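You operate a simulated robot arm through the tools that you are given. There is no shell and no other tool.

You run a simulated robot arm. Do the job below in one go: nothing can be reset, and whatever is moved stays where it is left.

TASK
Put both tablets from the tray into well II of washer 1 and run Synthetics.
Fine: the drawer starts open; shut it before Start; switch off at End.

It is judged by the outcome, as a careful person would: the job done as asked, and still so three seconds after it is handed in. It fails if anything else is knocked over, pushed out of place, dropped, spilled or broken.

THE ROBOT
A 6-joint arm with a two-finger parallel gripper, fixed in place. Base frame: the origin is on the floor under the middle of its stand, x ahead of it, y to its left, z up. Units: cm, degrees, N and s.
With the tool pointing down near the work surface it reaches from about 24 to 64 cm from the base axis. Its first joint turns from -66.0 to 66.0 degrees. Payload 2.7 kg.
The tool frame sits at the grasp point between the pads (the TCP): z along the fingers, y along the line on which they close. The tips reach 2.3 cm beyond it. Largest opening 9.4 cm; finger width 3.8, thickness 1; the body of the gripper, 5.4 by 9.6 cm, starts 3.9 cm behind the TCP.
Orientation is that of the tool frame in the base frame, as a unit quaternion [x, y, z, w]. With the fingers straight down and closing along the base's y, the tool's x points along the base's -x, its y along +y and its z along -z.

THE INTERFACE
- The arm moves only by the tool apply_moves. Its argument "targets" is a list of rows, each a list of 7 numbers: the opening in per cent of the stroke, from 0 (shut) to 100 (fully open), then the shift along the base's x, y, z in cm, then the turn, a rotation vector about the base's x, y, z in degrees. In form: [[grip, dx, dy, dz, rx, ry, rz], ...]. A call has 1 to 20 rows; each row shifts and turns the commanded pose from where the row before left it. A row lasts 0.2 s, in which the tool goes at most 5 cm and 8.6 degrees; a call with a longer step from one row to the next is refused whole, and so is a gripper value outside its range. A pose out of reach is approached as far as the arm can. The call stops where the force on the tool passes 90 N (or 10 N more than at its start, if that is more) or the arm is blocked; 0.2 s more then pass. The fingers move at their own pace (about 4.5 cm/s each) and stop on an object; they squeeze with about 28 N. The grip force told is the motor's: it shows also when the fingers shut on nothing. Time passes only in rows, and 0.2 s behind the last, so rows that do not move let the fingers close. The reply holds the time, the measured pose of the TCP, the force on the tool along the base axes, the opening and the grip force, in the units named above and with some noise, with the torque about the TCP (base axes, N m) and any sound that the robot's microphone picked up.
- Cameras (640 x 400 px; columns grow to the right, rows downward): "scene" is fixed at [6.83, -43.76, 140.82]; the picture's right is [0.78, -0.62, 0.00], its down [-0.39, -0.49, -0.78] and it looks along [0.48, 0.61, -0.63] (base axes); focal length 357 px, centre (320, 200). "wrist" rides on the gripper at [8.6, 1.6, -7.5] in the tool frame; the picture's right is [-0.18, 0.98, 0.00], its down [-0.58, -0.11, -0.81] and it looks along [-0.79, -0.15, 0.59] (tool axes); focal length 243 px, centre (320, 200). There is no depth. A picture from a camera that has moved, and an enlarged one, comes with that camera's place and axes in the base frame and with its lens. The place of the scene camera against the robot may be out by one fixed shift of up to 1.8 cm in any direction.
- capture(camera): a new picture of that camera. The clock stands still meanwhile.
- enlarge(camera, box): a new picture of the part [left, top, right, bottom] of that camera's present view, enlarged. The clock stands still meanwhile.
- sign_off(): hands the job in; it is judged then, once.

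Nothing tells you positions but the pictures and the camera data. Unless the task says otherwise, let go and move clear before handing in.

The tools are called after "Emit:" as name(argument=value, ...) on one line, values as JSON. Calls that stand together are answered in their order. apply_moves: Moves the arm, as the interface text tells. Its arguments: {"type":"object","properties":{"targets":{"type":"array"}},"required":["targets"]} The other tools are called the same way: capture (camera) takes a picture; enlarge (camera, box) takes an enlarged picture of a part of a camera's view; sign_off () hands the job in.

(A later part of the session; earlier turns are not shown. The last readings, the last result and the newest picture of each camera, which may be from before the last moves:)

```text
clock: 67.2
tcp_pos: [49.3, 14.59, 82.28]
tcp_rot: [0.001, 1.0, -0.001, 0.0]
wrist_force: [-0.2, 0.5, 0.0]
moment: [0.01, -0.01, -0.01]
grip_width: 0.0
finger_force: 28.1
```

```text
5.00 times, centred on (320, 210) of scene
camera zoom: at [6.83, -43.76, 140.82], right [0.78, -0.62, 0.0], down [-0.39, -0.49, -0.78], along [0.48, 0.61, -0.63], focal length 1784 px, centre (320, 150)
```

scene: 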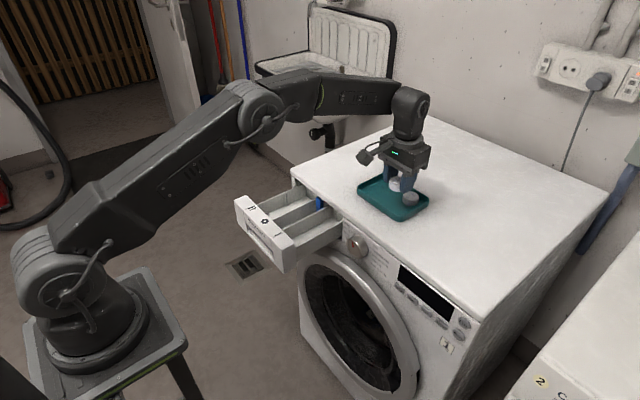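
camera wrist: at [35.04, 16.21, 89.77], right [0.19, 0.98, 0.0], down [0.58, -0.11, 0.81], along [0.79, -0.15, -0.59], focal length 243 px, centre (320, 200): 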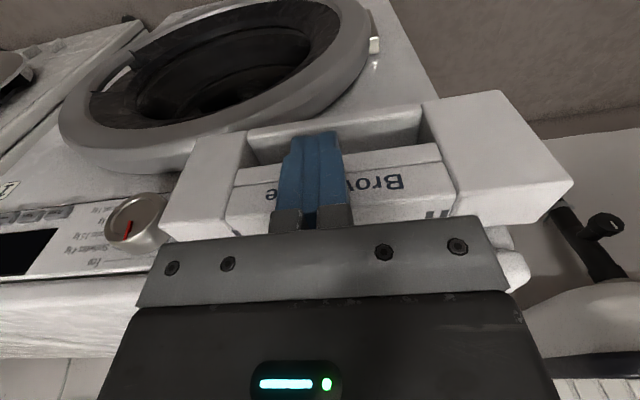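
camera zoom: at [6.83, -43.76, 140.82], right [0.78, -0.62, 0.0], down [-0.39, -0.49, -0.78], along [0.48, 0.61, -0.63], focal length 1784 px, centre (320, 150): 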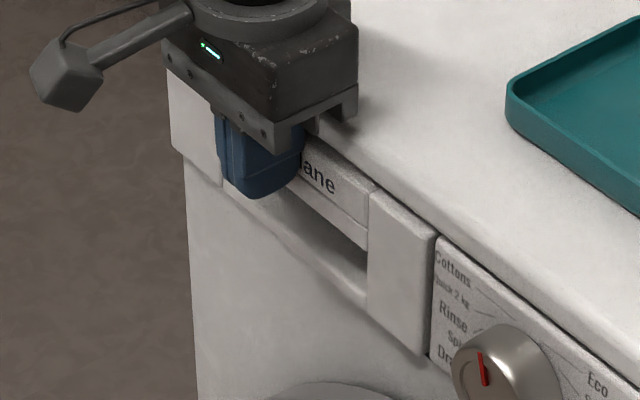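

Emit:
apply_moves(targets=[[0, 0.2, 0, 0, 0, 0, 0], [0, 0.2, 0, 0, 0, 0, 0], [0, 0, 0, 0, 0, 0, 0]])

Emit:
enlarge(camera="scene", box=[270, 170, 370, 250])

```text
clock: 68.0
tcp_pos: [49.7, 14.49, 82.29]
tcp_rot: [0.001, 1.0, -0.001, 0.001]
wrist_force: [-0.6, -0.8, -0.2]
moment: [0.0, 0.0, -0.01]
grip_width: 0.0
finger_force: 27.6
```

```text
5.00 times, centred on (320, 210) of scene
camera zoom: at [6.83, -43.76, 140.82], right [0.78, -0.62, 0.0], down [-0.39, -0.49, -0.78], along [0.48, 0.61, -0.63], focal length 1784 px, centre (320, 150)
```

zoom: 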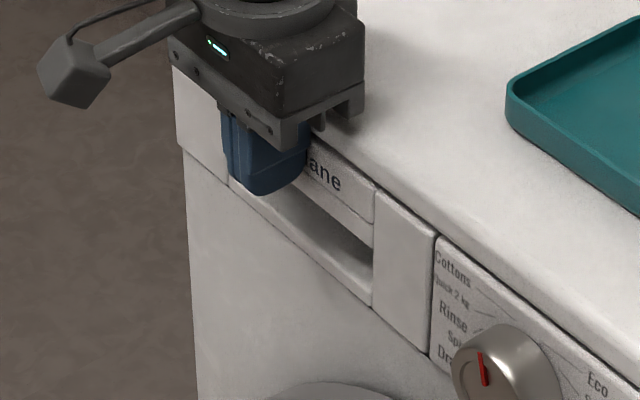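

Emit:
apply_moves(targets=[[0, 0.15, 0, 0, 0, 0, 0], [0, 0.15, 0, 0, 0, 0, 0], [0, 0, 0, 0, 0, 0, 0]])

Emit:
enlarge(camera="scene", box=[270, 170, 370, 250])

```text
clock: 68.8
tcp_pos: [49.65, 14.49, 82.21]
tcp_rot: [0.001, 1.0, -0.002, -0.004]
wrist_force: [-35.2, -2.0, 15.1]
moment: [0.16, -1.17, 0.15]
grip_width: 0.0
finger_force: 28.2
```

```text
5.00 times, centred on (320, 210) of scene
camera zoom: at [6.72, -43.77, 140.83], right [0.78, -0.62, 0.0], down [-0.39, -0.49, -0.78], along [0.48, 0.61, -0.63], focal length 1784 px, centre (320, 150)
```

zoom: 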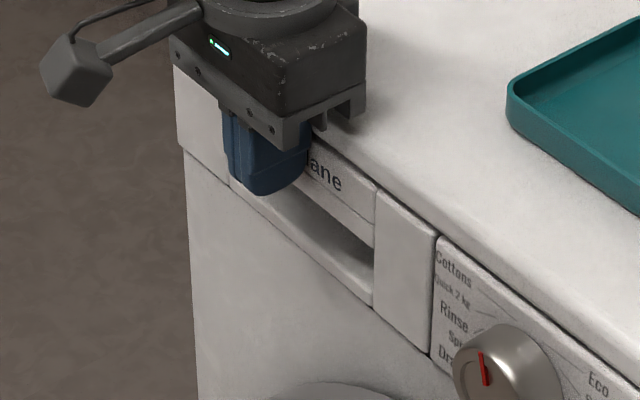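

The drawer has hit its stop (35 N) and sits flush, so it's shut. I'll back away, then move to look at the panel.

Emit:
apply_moves(targets=[[0, -0.3, 0, 0, 0, 0, 0], [0, -1, 0, 0, 0, 0, 0], [0, -2, 0, 0, 0, 0, 0], [0, -2.5, -1, 1, 0, 0, 0], [0, -3, -2, 1.5, 0, 0, 0], [0, -3, -2.5, 1.5, 0, 0, 0], [0, -2.5, -3, 1, 0, 0, 0], [0, 0, 0, 0, 0, 0, 0]])

Emit:
capture(camera="scene")

Emit:
capture(camera="wrist")

Emit:
enlarge(camera="scene", box=[280, 180, 400, 270])

```text
clock: 70.6
tcp_pos: [35.51, 5.84, 87.47]
tcp_rot: [0.0, 1.0, 0.0, -0.001]
wrist_force: [0.1, -0.2, 0.5]
moment: [0.02, 0.0, -0.04]
grip_width: 0.02
finger_force: 28.2
```

```text
taken
```

scene: 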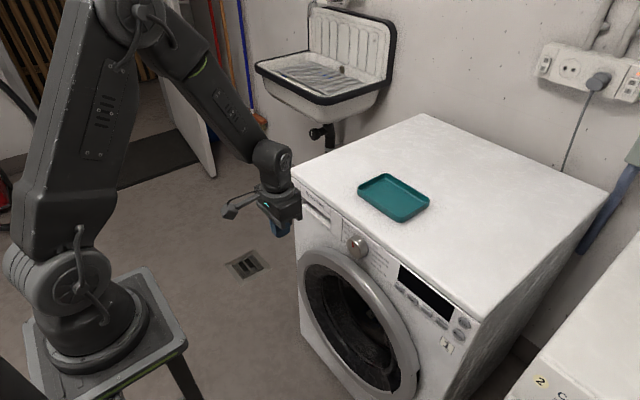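

```text
taken
camera wrist: at [26.83, 7.49, 94.96], right [0.19, 0.98, 0.0], down [0.58, -0.11, 0.81], along [0.79, -0.15, -0.59], focal length 243 px, centre (320, 200)
```

wrist: 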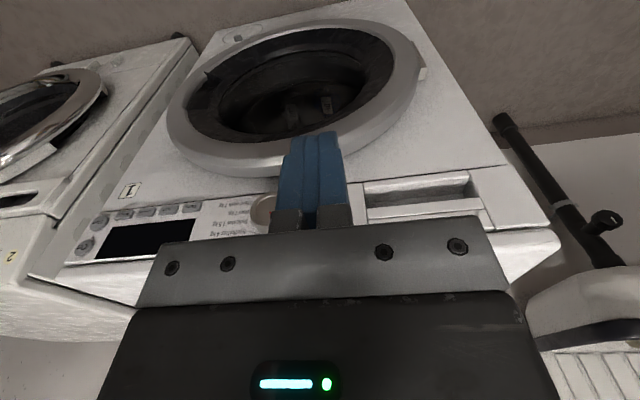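

```text
4.44 times, centred on (340, 225) of scene
camera zoom: at [6.83, -43.76, 140.82], right [0.78, -0.62, 0.0], down [-0.39, -0.49, -0.78], along [0.48, 0.61, -0.63], focal length 1585 px, centre (231, 89)
```

zoom: 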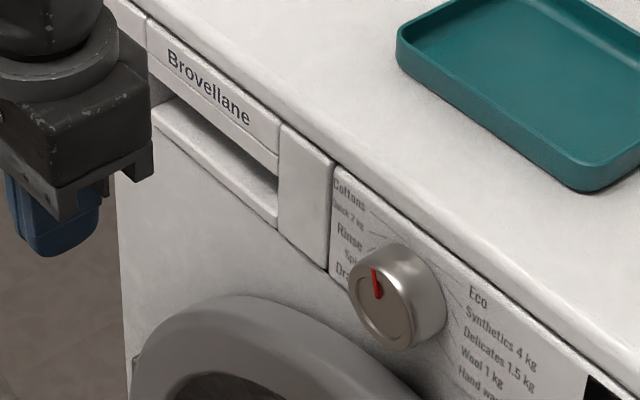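

The drawer is shut flush. The program knob points about straight up and the display is off. I'll reposition to read the dial.

Emit:
apply_moves(targets=[[0, 1.5, 1.3, 2.3, 0, 0, 0], [0, 1.5, 1.3, 2.3, 0, 0, 0], [0, 1.5, 1.4, 2.4, 0, 0, 0], [0, 0, 0, 0, 0, 0, 0]])

Emit:
capture(camera="wrist")

Emit:
enlarge(camera="wrist", box=[60, 60, 300, 210])

Emit:
enlarge(camera="scene", box=[330, 220, 400, 275])

```text
clock: 71.6
tcp_pos: [39.88, 10.06, 94.29]
tcp_rot: [0.001, 1.0, -0.001, 0.0]
wrist_force: [0.2, 0.5, -0.1]
moment: [0.02, -0.03, -0.03]
grip_width: 0.0
finger_force: 28.2
```

```text
taken
camera wrist: at [31.33, 11.71, 101.82], right [0.19, 0.98, 0.0], down [0.58, -0.11, 0.81], along [0.79, -0.15, -0.59], focal length 243 px, centre (320, 200)
```

wrist: 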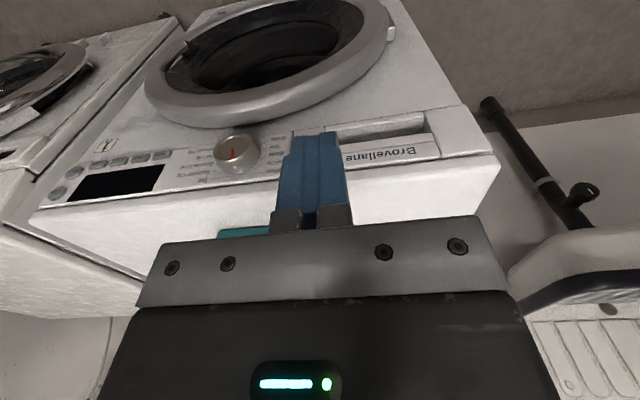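

```text
2.67 times, centred on (180, 135) of wrist
camera zoom: at [31.33, 11.71, 101.82], right [0.19, 0.98, 0.0], down [0.58, -0.11, 0.81], along [0.79, -0.15, -0.59], focal length 647 px, centre (693, 373)
```

zoom: 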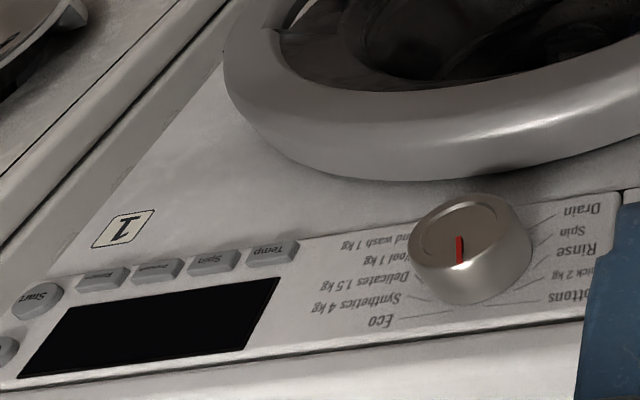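

```text
7.27 times, centred on (365, 248) of scene
camera zoom: at [6.83, -43.76, 140.82], right [0.78, -0.62, 0.0], down [-0.39, -0.49, -0.78], along [0.48, 0.61, -0.63], focal length 2594 px, centre (-7, -146)
```

zoom: 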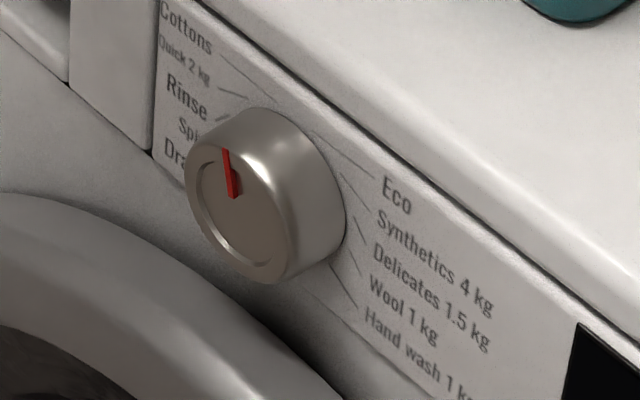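

The pointer is at 12 o'clock, and on the right side the labels run Eco, Synthetics, Delicates, Wool, Hand wash, so Synthetics should be about 60° clockwise. Next I'll move in front of the On button and turn the tool horizontal to press buttons.

Emit:
apply_moves(targets=[[0, 0.5, -3, -0.4, 0, 0, 0], [0, 0.6, -4.5, -0.6, 0, 0, 0], [0, 0.6, -4.5, -0.6, 0, 0, 0], [0, 0.6, -4.5, -0.6, 0, 0, 0], [0, 0.6, -4.5, -0.6, 0, 0, 0], [0, 0.6, -4.5, -0.6, 0, 0, 0], [0, 0.5, -4.5, -0.6, 0, 0, 0], [0, 0, -4, 0, 0, 0, 0], [0, 0, -3, 0, 0, 0, 0], [0, 0, 0, 0, 0, 0, 0]])

Emit:
capture(camera="wrist")

Emit:
enlarge(camera="wrist", box=[200, 40, 520, 240])

```text
clock: 73.8
tcp_pos: [43.94, -26.59, 90.24]
tcp_rot: [0.001, 1.0, -0.001, 0.0]
wrist_force: [0.0, -0.4, 1.2]
moment: [0.0, -0.02, -0.03]
grip_width: 0.01
finger_force: 27.8
```

```text
taken
camera wrist: at [35.42, -25.1, 97.76], right [0.19, 0.98, 0.0], down [0.58, -0.11, 0.81], along [0.79, -0.15, -0.59], focal length 243 px, centre (320, 200)
```

wrist: 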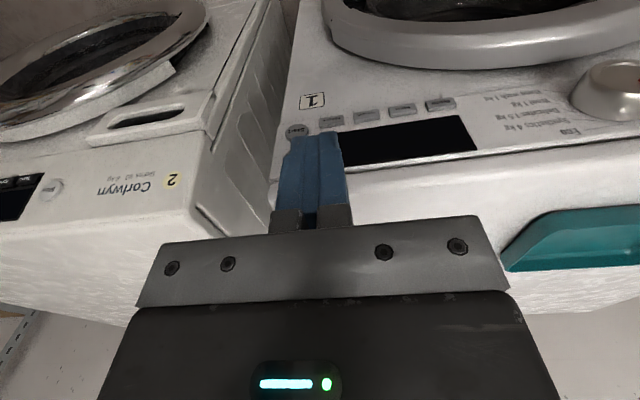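

```text
2.00 times, centred on (360, 140) of wrist
camera zoom: at [35.42, -25.1, 97.76], right [0.19, 0.98, 0.0], down [0.58, -0.11, 0.81], along [0.79, -0.15, -0.59], focal length 485 px, centre (240, 320)
```

zoom: 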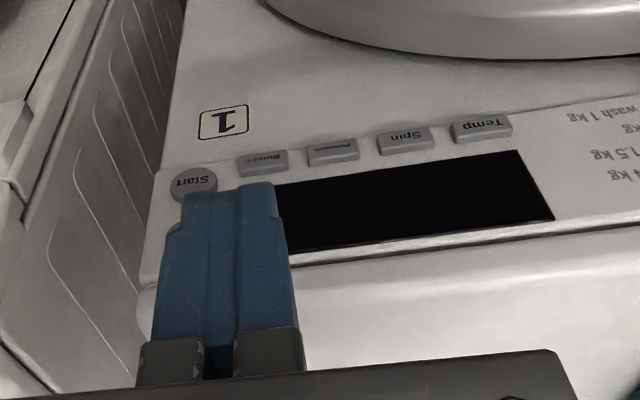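

On is at about (52.3,−31,79.2) and Start about 4 cm below it. I'll pitch the tool forward to horizontal here, clear of the washer.

Emit:
apply_moves(targets=[[0, -0.2, 0, 0, 0, -8, 0], [0, -0.2, 0, 0, 0, -8, 0], [0, -0.2, 0, 0, 0, -8, 0], [0, -0.2, 0, 0, 0, -8, 0], [0, -0.2, 0, 0, 0, -8, 0], [0, 0, 0, 0, 0, 0, 0]])

Emit:
capture(camera="wrist")

Emit:
capture(camera="scene")

```text
clock: 75.2
tcp_pos: [43.1, -26.85, 90.34]
tcp_rot: [0.002, 0.94, -0.002, 0.342]
wrist_force: [0.0, 0.7, 0.4]
moment: [-0.01, 0.01, -0.04]
grip_width: 0.0
finger_force: 27.9
```

```text
taken
camera wrist: at [31.69, -25.26, 90.52], right [0.14, 0.98, 0.12], down [-0.07, -0.11, 0.99], along [0.99, -0.15, 0.06], focal length 243 px, centre (320, 200)
```

wrist: 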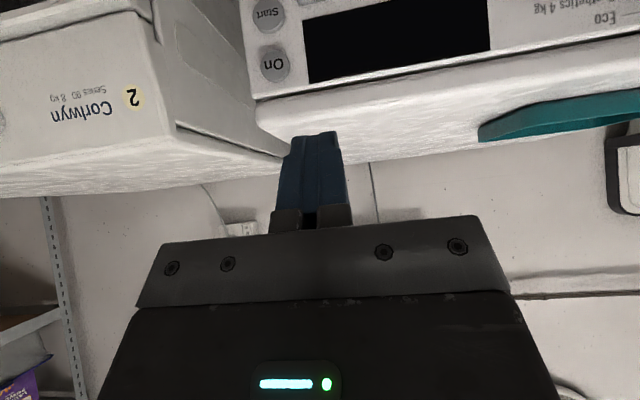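

```text
taken
```

scene: 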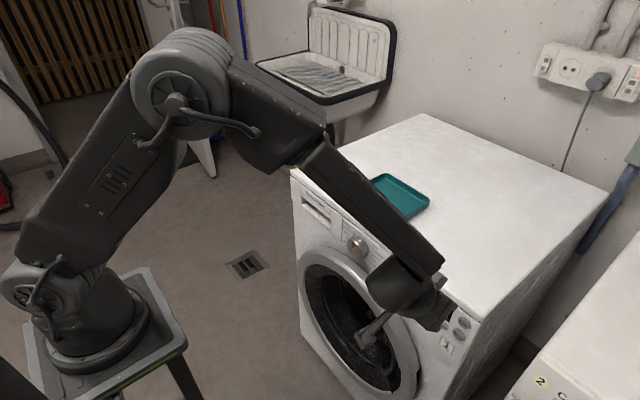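

Emit:
apply_moves(targets=[[0, -0.2, -0.3, 0, 0, -8, 0], [0, -0.2, -0.5, 0, 0, -8, 0], [0, 0, -0.8, -0.5, 0, -8, 0], [0, 0, -0.8, -1, 0, -8, 0], [0, 0, -0.8, -1.5, 0, -8, 0], [0, 0, -0.8, -1.5, 0, -8, 0], [0, 0, 0, 0, 0, -2, 0], [0, 0, 0, 0, 0, 0, 0]])

Emit:
capture(camera="wrist")

Emit:
capture(camera="scene")

```text
clock: 77.0
tcp_pos: [42.92, -30.8, 85.86]
tcp_rot: [0.001, 0.707, -0.001, 0.707]
wrist_force: [0.0, -0.3, 0.5]
moment: [-0.01, 0.01, 0.01]
grip_width: 0.01
finger_force: 28.0
```

```text
taken
camera wrist: at [35.37, -29.24, 77.16], right [0.0, 0.98, 0.19], down [-0.81, -0.11, 0.58], along [0.59, -0.15, 0.79], focal length 243 px, centre (320, 200)
```

wrist: 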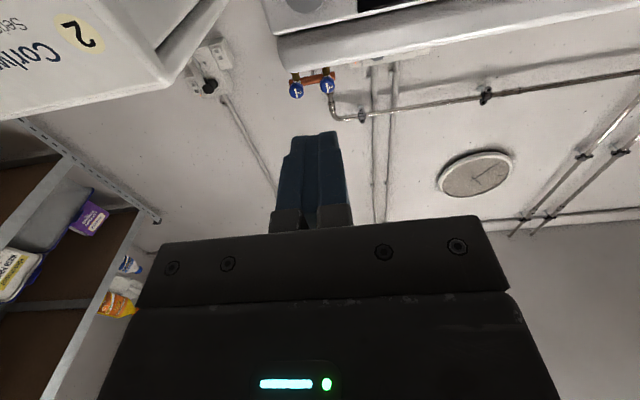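

```text
taken
```

scene: 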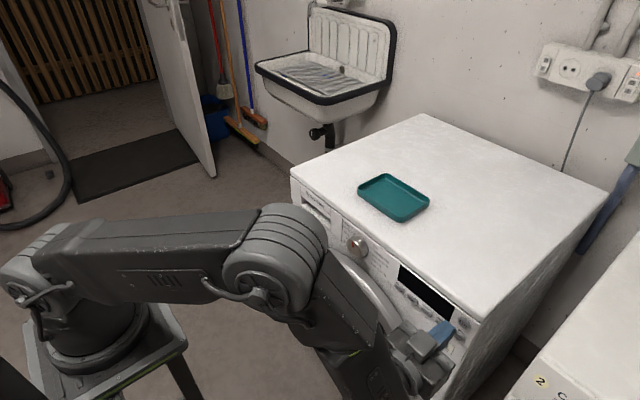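

Emit:
enlarge(camera="scene", box=[240, 200, 500, 400])

```text
2.00 times, centred on (370, 300) of scene
camera zoom: at [6.83, -43.76, 140.82], right [0.78, -0.62, 0.0], down [-0.39, -0.49, -0.78], along [0.48, 0.61, -0.63], focal length 713 px, centre (220, 0)
```

zoom: 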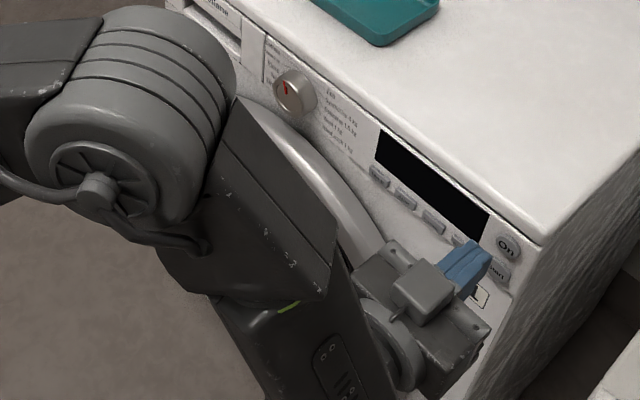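

The tool is horizontal with the fingertips facing the panel. I'll lower to the On button's height and check the alignment before pressing.

Emit:
apply_moves(targets=[[0, 0, 0, -1.5, 0, 0, 0], [0, 0, -0.05, -1.5, 0, 0, 0], [0, 0, -0.05, -1.5, 0, 0, 0], [0, 0.5, 0, -1.3, 0, 0, 0], [0, 1.0, 0, 0, 0, 0, 0], [0, 0, 0, 0, 0, 0, 0]])

Emit:
capture(camera="wrist")

Emit:
enlarge(camera="scene", box=[360, 240, 500, 370])

```text
clock: 78.4
tcp_pos: [44.42, -31.03, 80.08]
tcp_rot: [0.002, 0.707, -0.002, 0.707]
wrist_force: [-0.5, -0.8, 0.1]
moment: [-0.03, 0.03, -0.01]
grip_width: 0.01
finger_force: 27.7
```

```text
taken
camera wrist: at [36.83, -29.35, 71.32], right [0.0, 0.98, 0.19], down [-0.81, -0.11, 0.58], along [0.59, -0.15, 0.79], focal length 243 px, centre (320, 200)
```

wrist: 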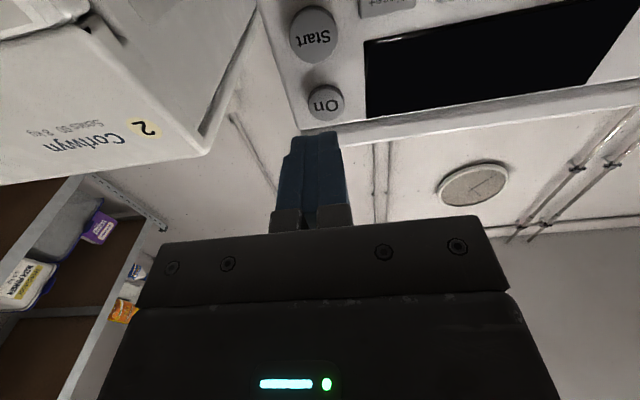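

```text
3.08 times, centred on (430, 305) of scene
camera zoom: at [6.83, -43.76, 140.82], right [0.78, -0.62, 0.0], down [-0.39, -0.49, -0.78], along [0.48, 0.61, -0.63], focal length 1098 px, centre (-18, -123)
```

zoom: 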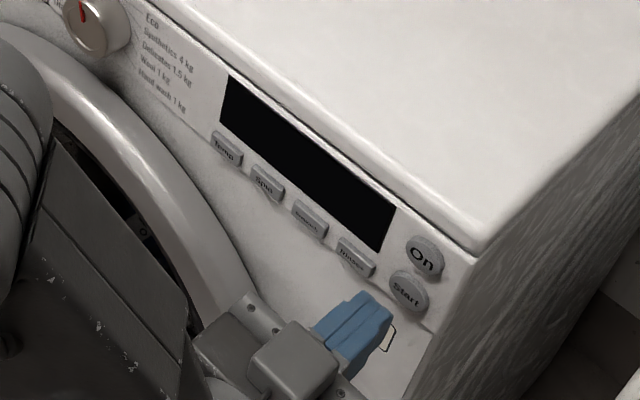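

Emit:
apply_moves(targets=[[0, 1.0, 0.22, 0.2, 0, 0, 0], [0, 1.2, 0, 0, 0, 0, 0], [0, 1.2, 0, 0, 0, 0, 0], [0, 0.7, 0, 0, 0, 0, 0], [0, 0, 0, 0, 0, 0, 0]])

Emit:
enlarge(camera="wrist", box=[220, 0, 480, 160])

Emit:
enlarge(camera="scene", box=[400, 270, 500, 350])

```text
clock: 79.6
tcp_pos: [48.49, -30.64, 80.21]
tcp_rot: [0.002, 0.707, -0.001, 0.707]
wrist_force: [-0.8, 0.8, -0.7]
moment: [-0.03, 0.0, 0.01]
grip_width: 0.0
finger_force: 28.5
```

```text
2.46 times, centred on (350, 80) of wrist
camera zoom: at [40.96, -29.05, 71.55], right [0.0, 0.98, 0.19], down [-0.81, -0.11, 0.58], along [0.59, -0.15, 0.79], focal length 597 px, centre (246, 495)
```

zoom: 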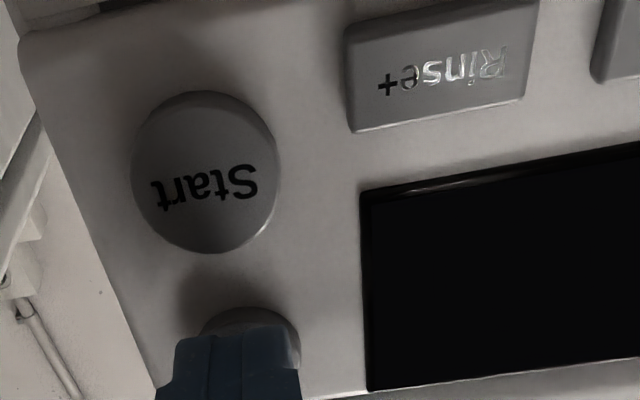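

```text
5.00 times, centred on (450, 310) of scene
camera zoom: at [6.83, -43.76, 140.82], right [0.78, -0.62, 0.0], down [-0.39, -0.49, -0.78], along [0.48, 0.61, -0.63], focal length 1784 px, centre (-330, -350)
```

zoom: 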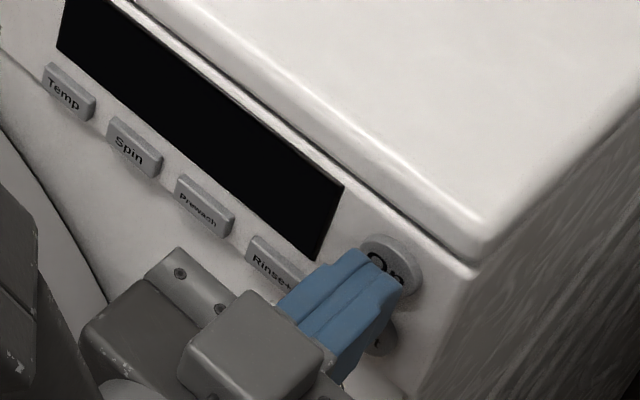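

Emit:
apply_moves(targets=[[0, 0.3, 0.15, 0.05, 0, 0, 0], [0, 0.3, 0, 0, 0, 0, 0], [0, 0, 0, 0, 0, 0, 0]])

```text
clock: 80.4
tcp_pos: [49.13, -30.67, 80.3]
tcp_rot: [0.002, 0.707, -0.001, 0.707]
wrist_force: [-1.5, -0.5, 0.6]
moment: [0.03, -0.03, 0.0]
grip_width: 0.01
finger_force: 28.2
heard: click
```

I heard a click. I'll check the display.

Emit:
enlarge(camera="scene", box=[390, 260, 490, 340])

Emit:
enlarge(camera="wrist", box=[220, 0, 480, 160])

```text
5.00 times, centred on (440, 300) of scene
camera zoom: at [6.83, -43.76, 140.82], right [0.78, -0.62, 0.0], down [-0.39, -0.49, -0.78], along [0.48, 0.61, -0.63], focal length 1784 px, centre (-280, -300)
```

zoom: 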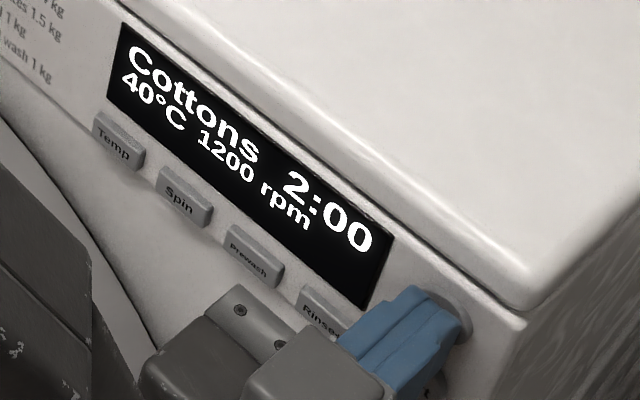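

```text
2.46 times, centred on (350, 80) of wrist
camera zoom: at [41.6, -28.96, 71.67], right [0.0, 0.98, 0.19], down [-0.81, -0.11, 0.58], along [0.59, -0.15, 0.79], focal length 597 px, centre (246, 495)
```

zoom: 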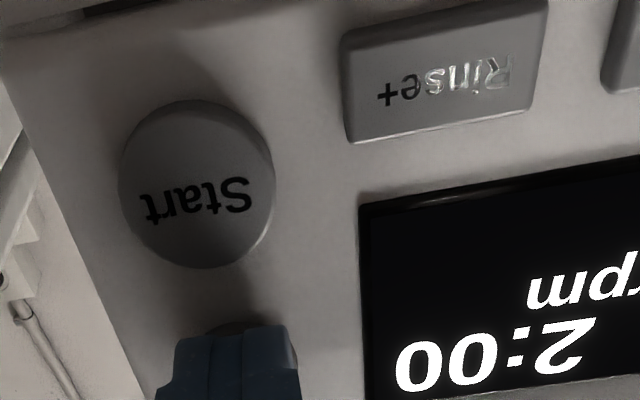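

The washer is on, showing "Cottons 2:00 40°C 1200 rpm". The pointer sits about −18° from vertical at Cottons, so with 10 positions at 36° spacing, Synthetics is two steps (72°) clockwise. I'll back off the button and move over to the knob.

Emit:
apply_moves(targets=[[0, -0.6, 0, 0, 0, 0, 0], [0, -1.5, 0, 0, 0, 0, 0], [0, -2.4, 0, 0, 0, 0, 0], [0, 0, 2, 0, 0, 0, 0], [0, 0, 3, 0, 0, 0, 0], [0, 0, 3, 0, 0, 0, 0], [0, 0, 3, 0, 0, 0, 0], [0, 0, 0, 0, 0, 0, 0]])

Emit:
capture(camera="scene")

Emit:
capture(camera="wrist")

```text
clock: 82.2
tcp_pos: [46.43, -21.98, 80.88]
tcp_rot: [0.003, 0.708, 0.006, 0.707]
wrist_force: [0.5, -0.5, 0.5]
moment: [0.0, 0.0, -0.01]
grip_width: 0.0
finger_force: 27.9
out of reach, approached as far as the arm can: row 6, 7
```

```text
taken
```

scene: 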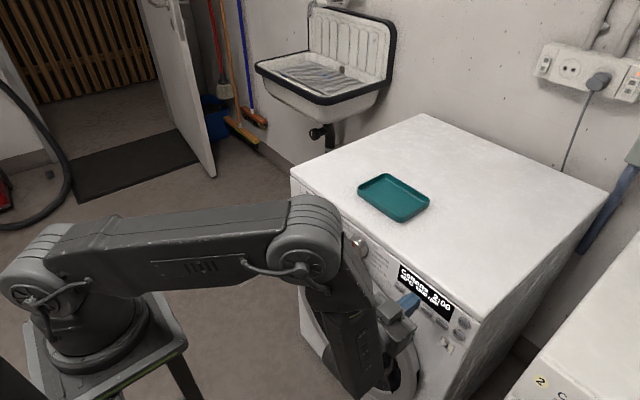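

```text
taken
camera wrist: at [38.86, -20.19, 72.3], right [0.0, 0.98, 0.2], down [-0.81, -0.12, 0.58], along [0.59, -0.16, 0.79], focal length 243 px, centre (320, 200)
```

wrist: 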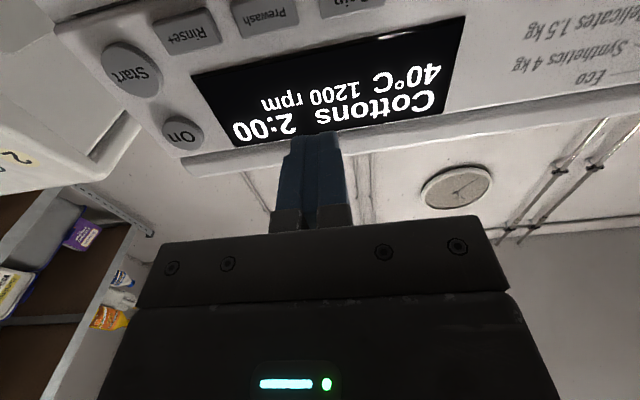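

A fully horizontal tool can't get in front of the knob, so I'll grip it with the tool pitched about 45°, which keeps the pads parallel to the knob's axis. I'll raise and re-pitch while moving toward the knob.

Emit:
apply_moves(targets=[[0, -0.4, 0, 1.2, 0, 7.5, 0], [0, -0.4, 0.5, 1.2, 0, 7.5, 0], [20, -0.4, 1.0, 1.2, 0, 7.5, 0], [40, -0.4, 1.5, 1.0, 0, 7.5, 0], [60, -0.4, 2, 0.8, 0, 7.5, 0], [65, 0, 2.5, 0, 0, 7.5, 0], [65, 0, 3, 0, 0, 0, 0], [65, 0, 3, 0, 0, 0, 0], [65, 0, 0, 0, 0, 0, 0]])

Emit:
capture(camera="scene")

Emit:
capture(camera="wrist")

```text
clock: 84.2
tcp_pos: [44.5, -8.32, 86.2]
tcp_rot: [0.001, 0.924, -0.002, 0.383]
wrist_force: [0.2, 0.2, -0.8]
moment: [-0.02, -0.01, 0.01]
grip_width: 6.1
finger_force: 0.0
```

```text
taken
```

scene: 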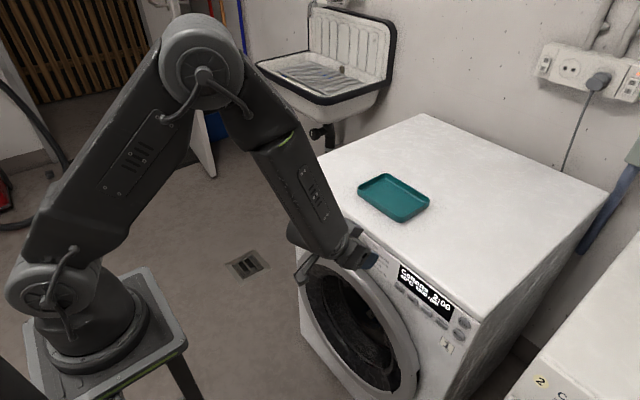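

```text
taken
camera wrist: at [33.1, -6.75, 85.47], right [0.13, 0.98, 0.13], down [-0.16, -0.11, 0.98], along [0.98, -0.15, 0.14], focal length 243 px, centre (320, 200)
```

wrist: 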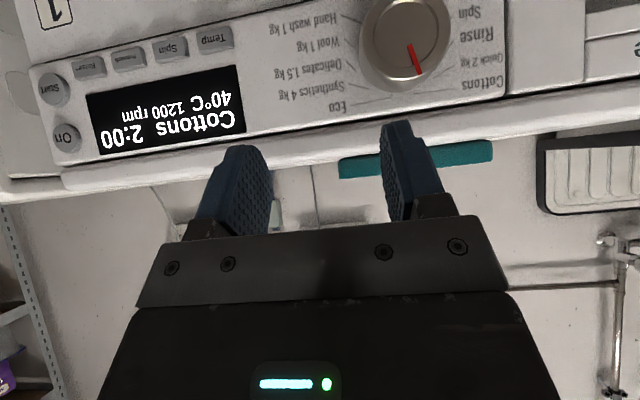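

Emit:
enlarge(camera="wrist", box=[320, 0, 500, 112])

Emit:
enlarge(camera="scene", box=[270, 200, 400, 290])

```text
3.56 times, centred on (410, 56) of wrist
camera zoom: at [33.1, -6.75, 85.47], right [0.13, 0.98, 0.13], down [-0.16, -0.11, 0.98], along [0.98, -0.15, 0.14], focal length 863 px, centre (0, 712)
```

zoom: 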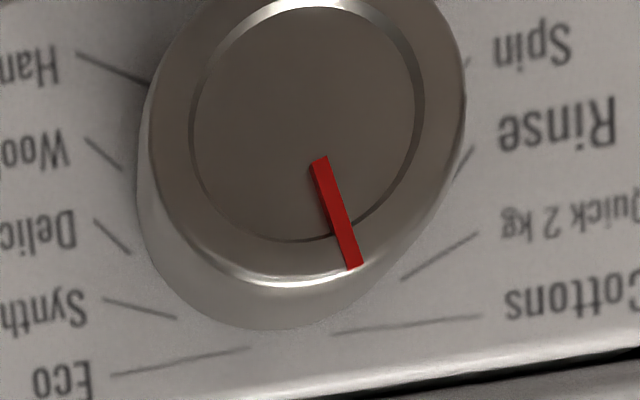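

```text
4.44 times, centred on (335, 245) of scene
camera zoom: at [6.83, -43.76, 140.82], right [0.78, -0.62, 0.0], down [-0.39, -0.49, -0.78], along [0.48, 0.61, -0.63], focal length 1585 px, centre (253, 0)
```

zoom: 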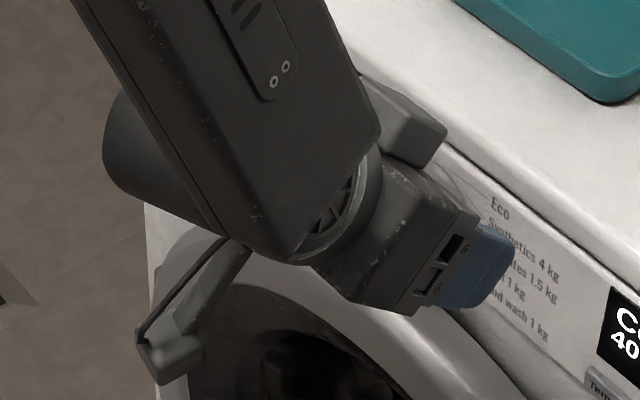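

From this view the dial geometry fits 30° spacing (Cottons at −15°, Eco +15°, Synthetics +45°), so I need +60°. The knob axis is at about y=−2.73, z=78.3, its front face at x≈49.75 and its diameter about 5.2 cm. I'll pre-roll −30° and line up in front of it.

Emit:
apply_moves(targets=[[68, 0, 1.4, -0.5, -7.5, 0, 0], [68, -0.2, 1.4, -1.5, -7.5, 0, 0], [68, -0.2, 1.4, -1.8, -7.5, 0, 0], [68, 0, 1.4, -2, -7.5, 0, 0], [68, 0, 0, -2, 0, 0, 0], [68, 0, 0, 0, 0, 0, 0]])

Emit:
capture(camera="wrist")

Emit:
capture(camera="scene")

```text
clock: 85.6
tcp_pos: [45.01, -8.4, 84.6]
tcp_rot: [-0.011, 0.925, -0.021, 0.38]
wrist_force: [-0.2, 0.9, 1.2]
moment: [0.0, 0.02, -0.01]
grip_width: 6.38
finger_force: 0.1
out of reach, approached as far as the arm can: row 1, 2, 3, 4, 5
```

```text
taken
camera wrist: at [33.53, -6.86, 83.7], right [0.13, 0.99, 0.08], down [-0.15, -0.06, 0.99], along [0.98, -0.14, 0.14], focal length 243 px, centre (320, 200)
```

wrist: 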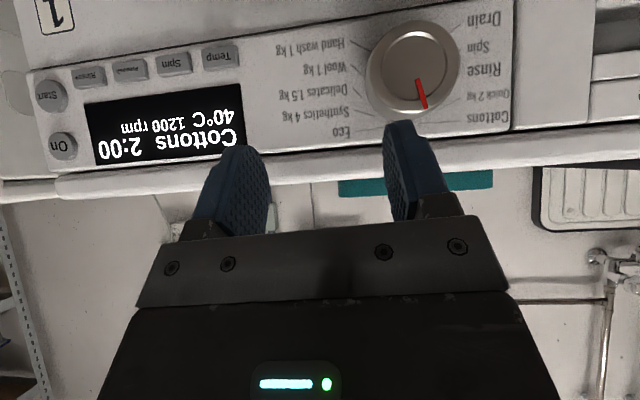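

```text
taken
```

scene: 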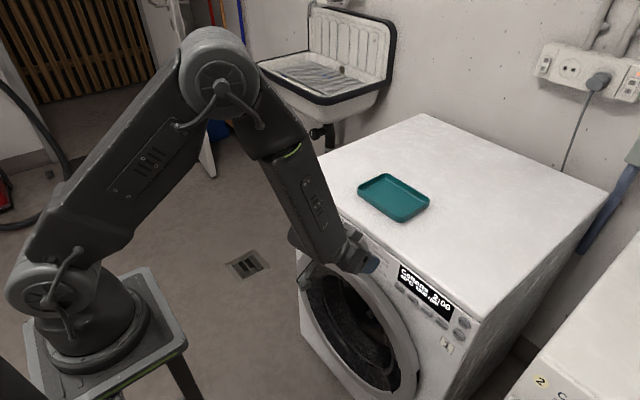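

The arm is too folded at 45° there. I'll use a steeper tool angle (about 30° from vertical), which is comfortable for the arm and still keeps the pads parallel to the knob axis.

Emit:
apply_moves(targets=[[68, 0, 0, 1.2, 0, 7.5, 0], [68, 0, 0, 1.0, 0, 7.5, 0], [68, 0.3, 2.0, 0, 0, 0, 0], [68, 0.3, 2.0, 0, 0, 0, 0], [68, 0, 1.67, 0, 0, 0, 0], [68, 0, 0, -0.5, -6.8, 0, 0], [68, 0, 0, -1, -6.8, 0, 0], [68, 0, 0, -1, -6.8, 0, 0], [68, 0, 0, -1, -6.8, 0, 0], [68, 0, 0, 0, 0, 0, 0]])

Emit:
capture(camera="wrist")

Emit:
capture(camera="scene")

```text
clock: 87.8
tcp_pos: [42.8, -1.91, 81.54]
tcp_rot: [-0.073, 0.949, -0.198, 0.233]
wrist_force: [-0.4, -0.1, 0.4]
moment: [-0.03, -0.02, 0.0]
grip_width: 6.42
finger_force: 0.1
out of reach, approached as far as the arm can: row 2, 6, 7, 8
```

```text
taken
camera wrist: at [31.64, 0.11, 83.42], right [0.12, 0.94, -0.33], down [0.14, 0.31, 0.94], along [0.98, -0.16, -0.09], focal length 243 px, centre (320, 200)
```

wrist: 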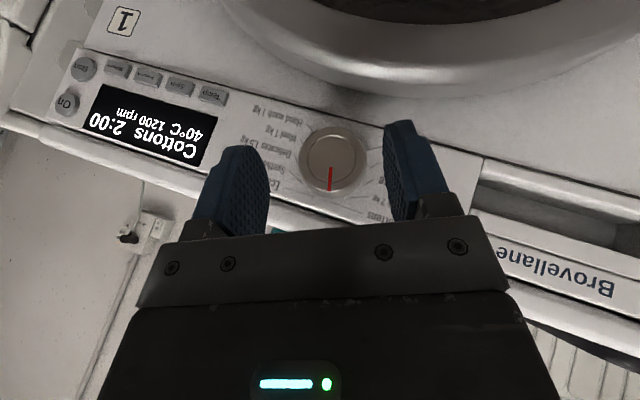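

```text
taken
```

scene: 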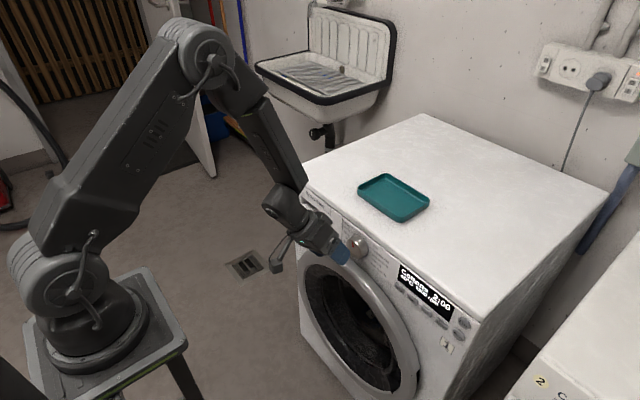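

Emit:
apply_moves(targets=[[68, 0.8, -0.4, -1.6, 0, 0, 0], [68, 0.8, -0.42, -1.6, 0, 0, 0], [68, 0, 0, 0, 0, 0, 0]])

Emit:
enlarge(camera="wrist", box=[200, 20, 480, 220])

Emit:
enlarge(camera="scene", box=[270, 190, 400, 290])

```text
clock: 88.6
tcp_pos: [44.35, -2.76, 78.39]
tcp_rot: [-0.072, 0.949, -0.197, 0.234]
wrist_force: [-0.6, 0.4, 0.3]
moment: [-0.01, -0.02, 0.0]
grip_width: 6.37
finger_force: 0.0
```

```text
2.00 times, centred on (340, 120) of wrist
camera zoom: at [33.13, -0.71, 80.19], right [0.12, 0.94, -0.32], down [0.14, 0.31, 0.94], along [0.98, -0.16, -0.09], focal length 485 px, centre (280, 360)
```

zoom: 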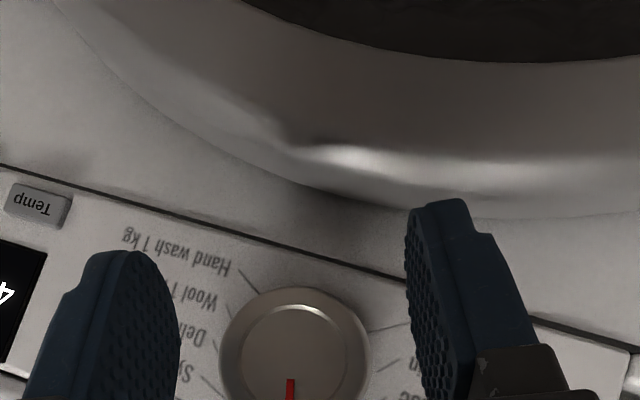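

```text
4.00 times, centred on (335, 240) of scene
camera zoom: at [6.83, -43.76, 140.82], right [0.78, -0.62, 0.0], down [-0.39, -0.49, -0.78], along [0.48, 0.61, -0.63], focal length 1427 px, centre (260, 40)
```

zoom: 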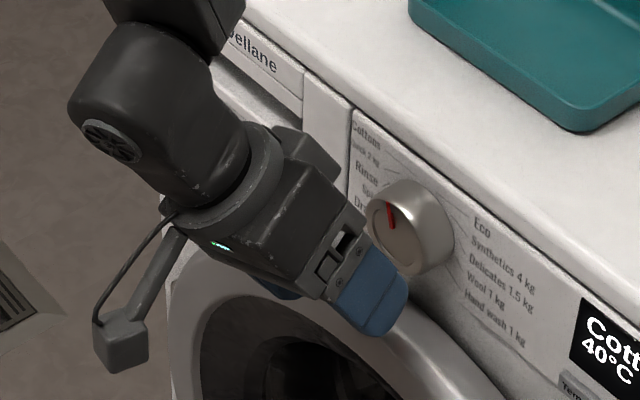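

The knob is centred between the fingers and well clear of the door ring. I'll advance along x over the knob.

Emit:
apply_moves(targets=[[68, 1.2, 0, 0, 0, 0, 0], [68, 1.2, 0, 0, 0, 0, 0], [68, 1.2, 0, 0, 0, 0, 0], [68, 0.6, 0, 0, 0, 0, 0], [68, 0, 0, 0, 0, 0, 0]])

Emit:
enlarge(camera="wrist", box=[200, 60, 480, 240])

Emit:
enlarge(camera="scene", box=[300, 200, 420, 290])

```text
clock: 89.8
tcp_pos: [48.57, -2.87, 78.11]
tcp_rot: [-0.072, 0.95, -0.197, 0.233]
wrist_force: [0.3, 0.3, -0.9]
moment: [-0.03, -0.03, -0.01]
grip_width: 6.4
finger_force: 0.2
```

```text
2.22 times, centred on (340, 150) of wrist
camera zoom: at [37.4, -0.76, 80.06], right [0.12, 0.94, -0.32], down [0.14, 0.31, 0.94], along [0.98, -0.16, -0.09], focal length 539 px, centre (276, 311)
```

zoom: 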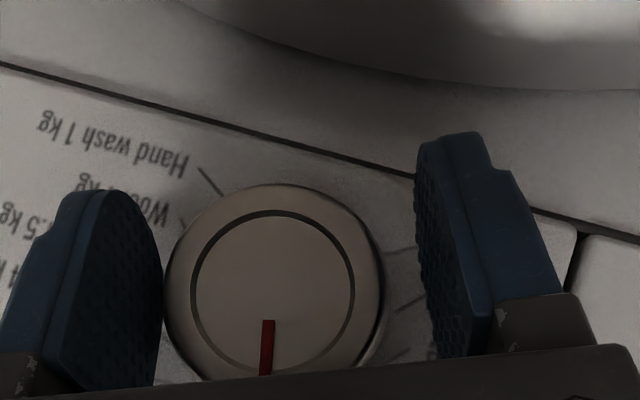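

```text
4.44 times, centred on (360, 245) of scene
camera zoom: at [6.83, -43.76, 140.82], right [0.78, -0.62, 0.0], down [-0.39, -0.49, -0.78], along [0.48, 0.61, -0.63], focal length 1585 px, centre (142, 0)
```

zoom: 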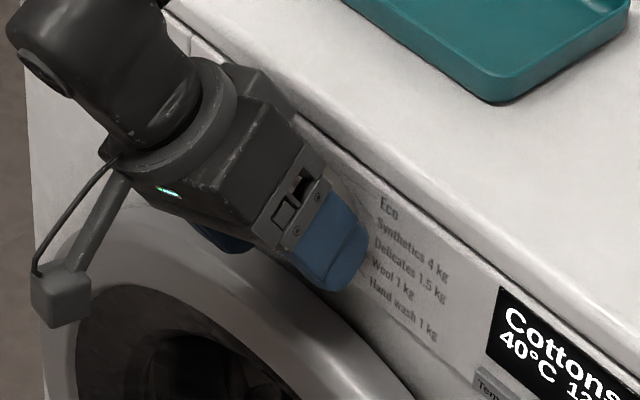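

Emit:
apply_moves(targets=[[68, 0.3, -0.13, 0.24, 0, 0, 0], [68, 0.3, 0, 0, 0, 0, 0], [68, 0, 0, 0, 0, 0, 0]])

Emit:
enlarge(camera="wrist", box=[200, 60, 480, 240])

```text
clock: 90.6
tcp_pos: [48.8, -2.9, 78.4]
tcp_rot: [-0.07, 0.95, -0.198, 0.231]
wrist_force: [-47.6, 9.1, 25.2]
moment: [-0.68, -0.93, -1.43]
grip_width: 6.41
finger_force: 0.0
```

```text
2.22 times, centred on (340, 150) of wrist
camera zoom: at [37.63, -0.81, 80.34], right [0.12, 0.94, -0.33], down [0.14, 0.31, 0.94], along [0.98, -0.16, -0.1], focal length 539 px, centre (276, 311)
```

zoom: 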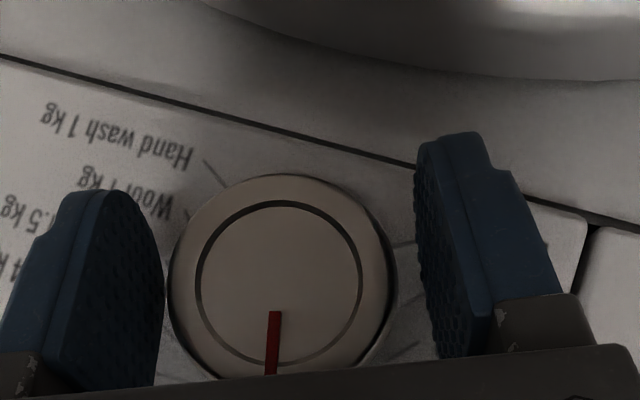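

The upper finger corner touched the panel (47 N), so I'll back off half a centimetre. That still overlaps the knob by about 1 cm. Then I'll close.

Emit:
apply_moves(targets=[[68, -0.5, 0, 0, 0, 0, 0], [68, 0, 0, 0, 0, 0, 0]])

Emit:
enlarge(camera="scene", box=[300, 180, 480, 330])

```text
clock: 91.2
tcp_pos: [48.7, -2.89, 78.5]
tcp_rot: [-0.072, 0.949, -0.196, 0.234]
wrist_force: [-4.8, -1.1, -4.3]
moment: [0.14, 0.11, -0.14]
grip_width: 6.34
finger_force: 0.1
```

```text
2.67 times, centred on (390, 255) of scene
camera zoom: at [6.83, -43.76, 140.82], right [0.78, -0.62, 0.0], down [-0.39, -0.49, -0.78], along [0.48, 0.61, -0.63], focal length 951 px, centre (133, 53)
```

zoom: 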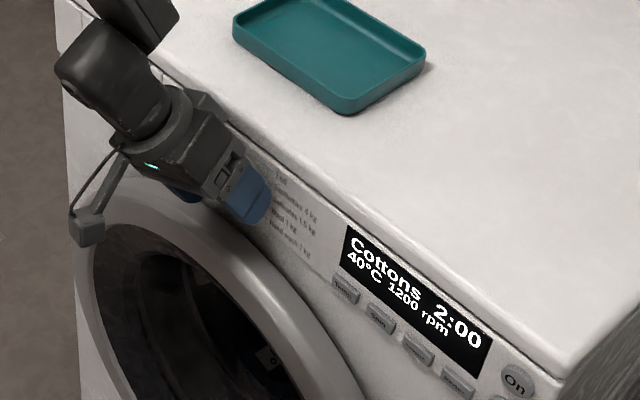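

Emit:
apply_moves(targets=[[68, -0.12, 0, -0.05, 0, 0, 0], [60, 0, 0, 0, 0, 0, 0], [45, 0, 0, 0, 0, 0, 0], [30, 0, 0, 0, 0, 0, 0], [30, 0, 0, 0, 0, 0, 0]])

Emit:
enlarge(camera="wrist", box=[200, 60, 480, 240])

```text
clock: 92.4
tcp_pos: [48.71, -2.95, 78.59]
tcp_rot: [-0.072, 0.949, -0.197, 0.235]
wrist_force: [4.6, -4.2, 6.7]
moment: [0.02, -0.28, 0.32]
grip_width: 5.27
finger_force: 44.9
```

```text
2.22 times, centred on (340, 150) of wrist
camera zoom: at [37.5, -0.94, 80.43], right [0.12, 0.94, -0.32], down [0.13, 0.31, 0.94], along [0.98, -0.16, -0.09], focal length 539 px, centre (276, 311)
```

zoom: 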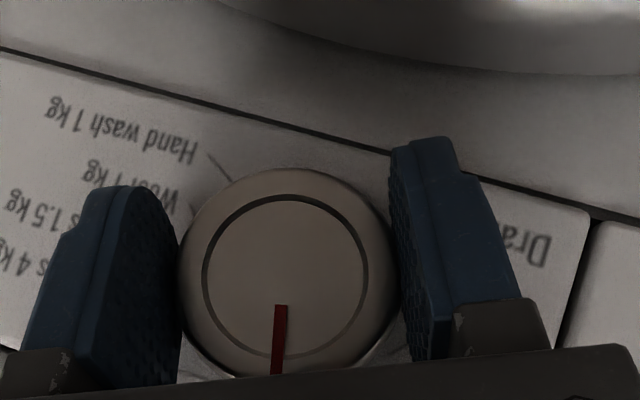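

The knob is gripped and the TCP is on its axis. I'll turn it clockwise (+x rotation) in small steps.

Emit:
apply_moves(targets=[[30, 0, 0, 0, 5, 0, 0], [30, 0, 0, 0, 6, 0, 0], [30, 0, 0, 0, 6, 0, 0], [30, 0, 0, 0, 0, 0, 0]])

Emit:
enlarge(camera="wrist", box=[200, 60, 480, 240])

Emit:
enlarge(camera="scene", box=[300, 180, 480, 330])

```text
clock: 93.4
tcp_pos: [48.67, -3.08, 78.53]
tcp_rot: [-0.035, 0.968, -0.053, 0.243]
wrist_force: [16.8, -4.2, 0.7]
moment: [-0.03, 0.13, -0.73]
grip_width: 5.26
finger_force: 45.0
```

```text
2.22 times, centred on (340, 150) of wrist
camera zoom: at [37.5, -1.56, 80.93], right [0.12, 0.99, -0.03], down [0.13, 0.02, 0.99], along [0.98, -0.12, -0.13], focal length 539 px, centre (276, 311)
```

zoom: 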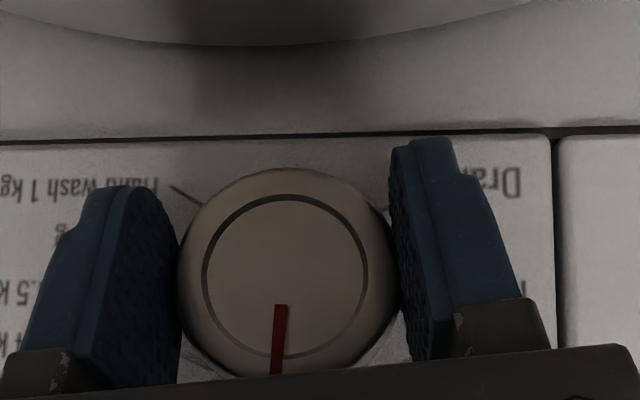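

```text
2.67 times, centred on (390, 255) of scene
camera zoom: at [6.87, -43.77, 140.82], right [0.78, -0.62, 0.0], down [-0.39, -0.49, -0.78], along [0.48, 0.61, -0.63], focal length 951 px, centre (133, 53)
```

zoom: 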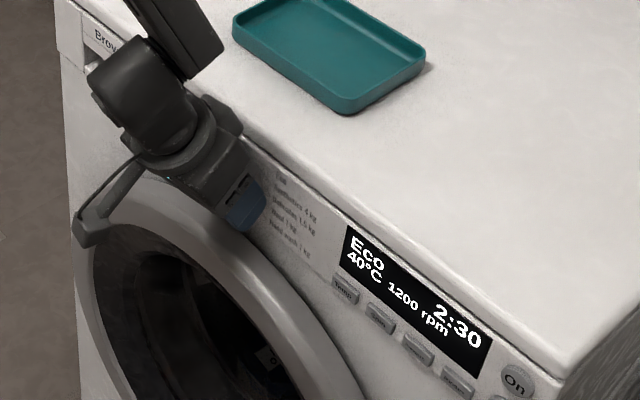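

The display now shows Eco after 17°, consistent with 30° spacing. I'll continue to 60° total.

Emit:
apply_moves(targets=[[30, 0, 0, 0, 6, 0, 0], [30, 0, 0, 0, 6, 0, 0], [30, 0, 0, 0, 6, 0, 0], [30, 0, 0, 0, 6, 0, 0], [30, 0, 0, 0, 0, 0, 0]])

Emit:
enlarge(camera="wrist", box=[200, 60, 480, 240])

Emit:
enlarge(camera="scene", box=[300, 180, 480, 330])

```text
clock: 94.6
tcp_pos: [48.69, -3.05, 78.57]
tcp_rot: [0.015, 0.959, 0.148, 0.243]
wrist_force: [12.9, -9.6, -8.0]
moment: [0.0, -0.27, -0.37]
grip_width: 5.19
finger_force: 45.3
```

```text
2.22 times, centred on (340, 150) of wrist
camera zoom: at [37.42, -2.65, 81.29], right [0.12, 0.92, 0.37], down [0.14, -0.39, 0.91], along [0.98, -0.06, -0.17], focal length 539 px, centre (276, 311)
```

zoom: 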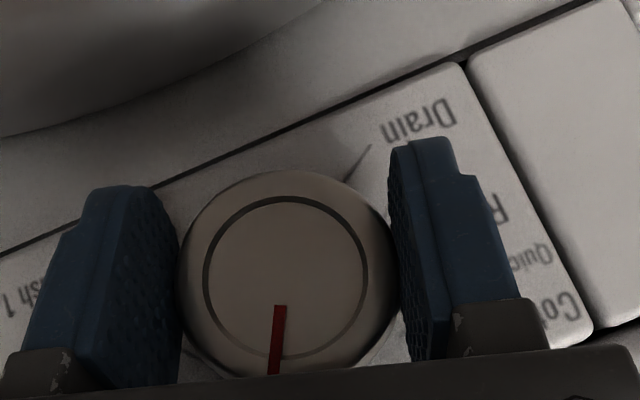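

```text
2.67 times, centred on (390, 255) of scene
camera zoom: at [6.87, -43.78, 140.81], right [0.78, -0.62, 0.0], down [-0.39, -0.49, -0.78], along [0.48, 0.61, -0.63], focal length 951 px, centre (133, 53)
```

zoom: 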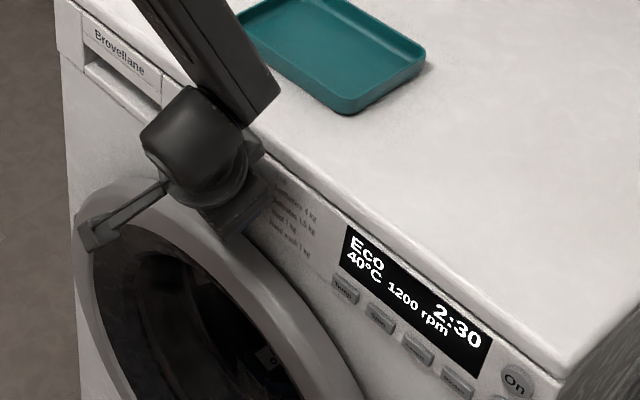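

Emit:
apply_moves(targets=[[30, 0, 0, 0, 6, 0, 0], [30, 0, 0, 0, 6, 0, 0], [30, 0, 0, 0, 0, 0, 0]])

Emit:
enlarge(camera="wrist", box=[200, 60, 480, 240])

Emit:
enlarge(camera="scene", box=[300, 180, 480, 330])

```text
clock: 95.4
tcp_pos: [48.71, -3.12, 78.61]
tcp_rot: [0.042, 0.938, 0.247, 0.241]
wrist_force: [17.8, -13.0, -15.5]
moment: [-0.02, 0.14, -0.24]
grip_width: 5.22
finger_force: 44.6
```

```text
2.22 times, centred on (340, 150) of wrist
camera zoom: at [37.42, -3.2, 81.29], right [0.12, 0.82, 0.55], down [0.14, -0.57, 0.81], along [0.98, -0.02, -0.18], focal length 539 px, centre (276, 311)
```

zoom: 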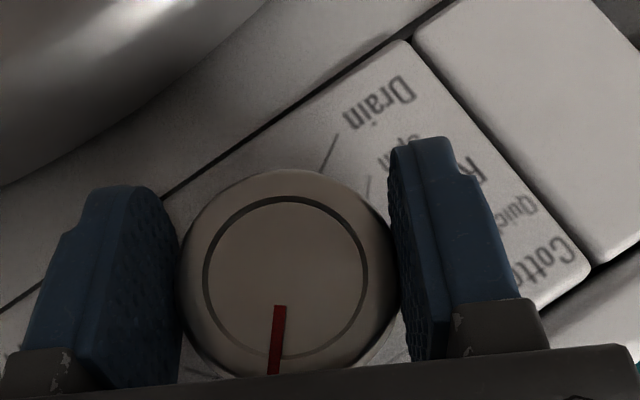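

```text
2.67 times, centred on (390, 255) of scene
camera zoom: at [6.89, -43.79, 140.81], right [0.78, -0.62, 0.0], down [-0.39, -0.49, -0.78], along [0.48, 0.61, -0.63], focal length 951 px, centre (133, 53)
```

zoom: 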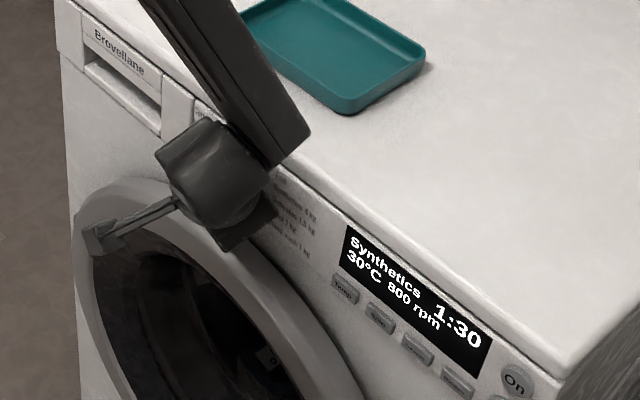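

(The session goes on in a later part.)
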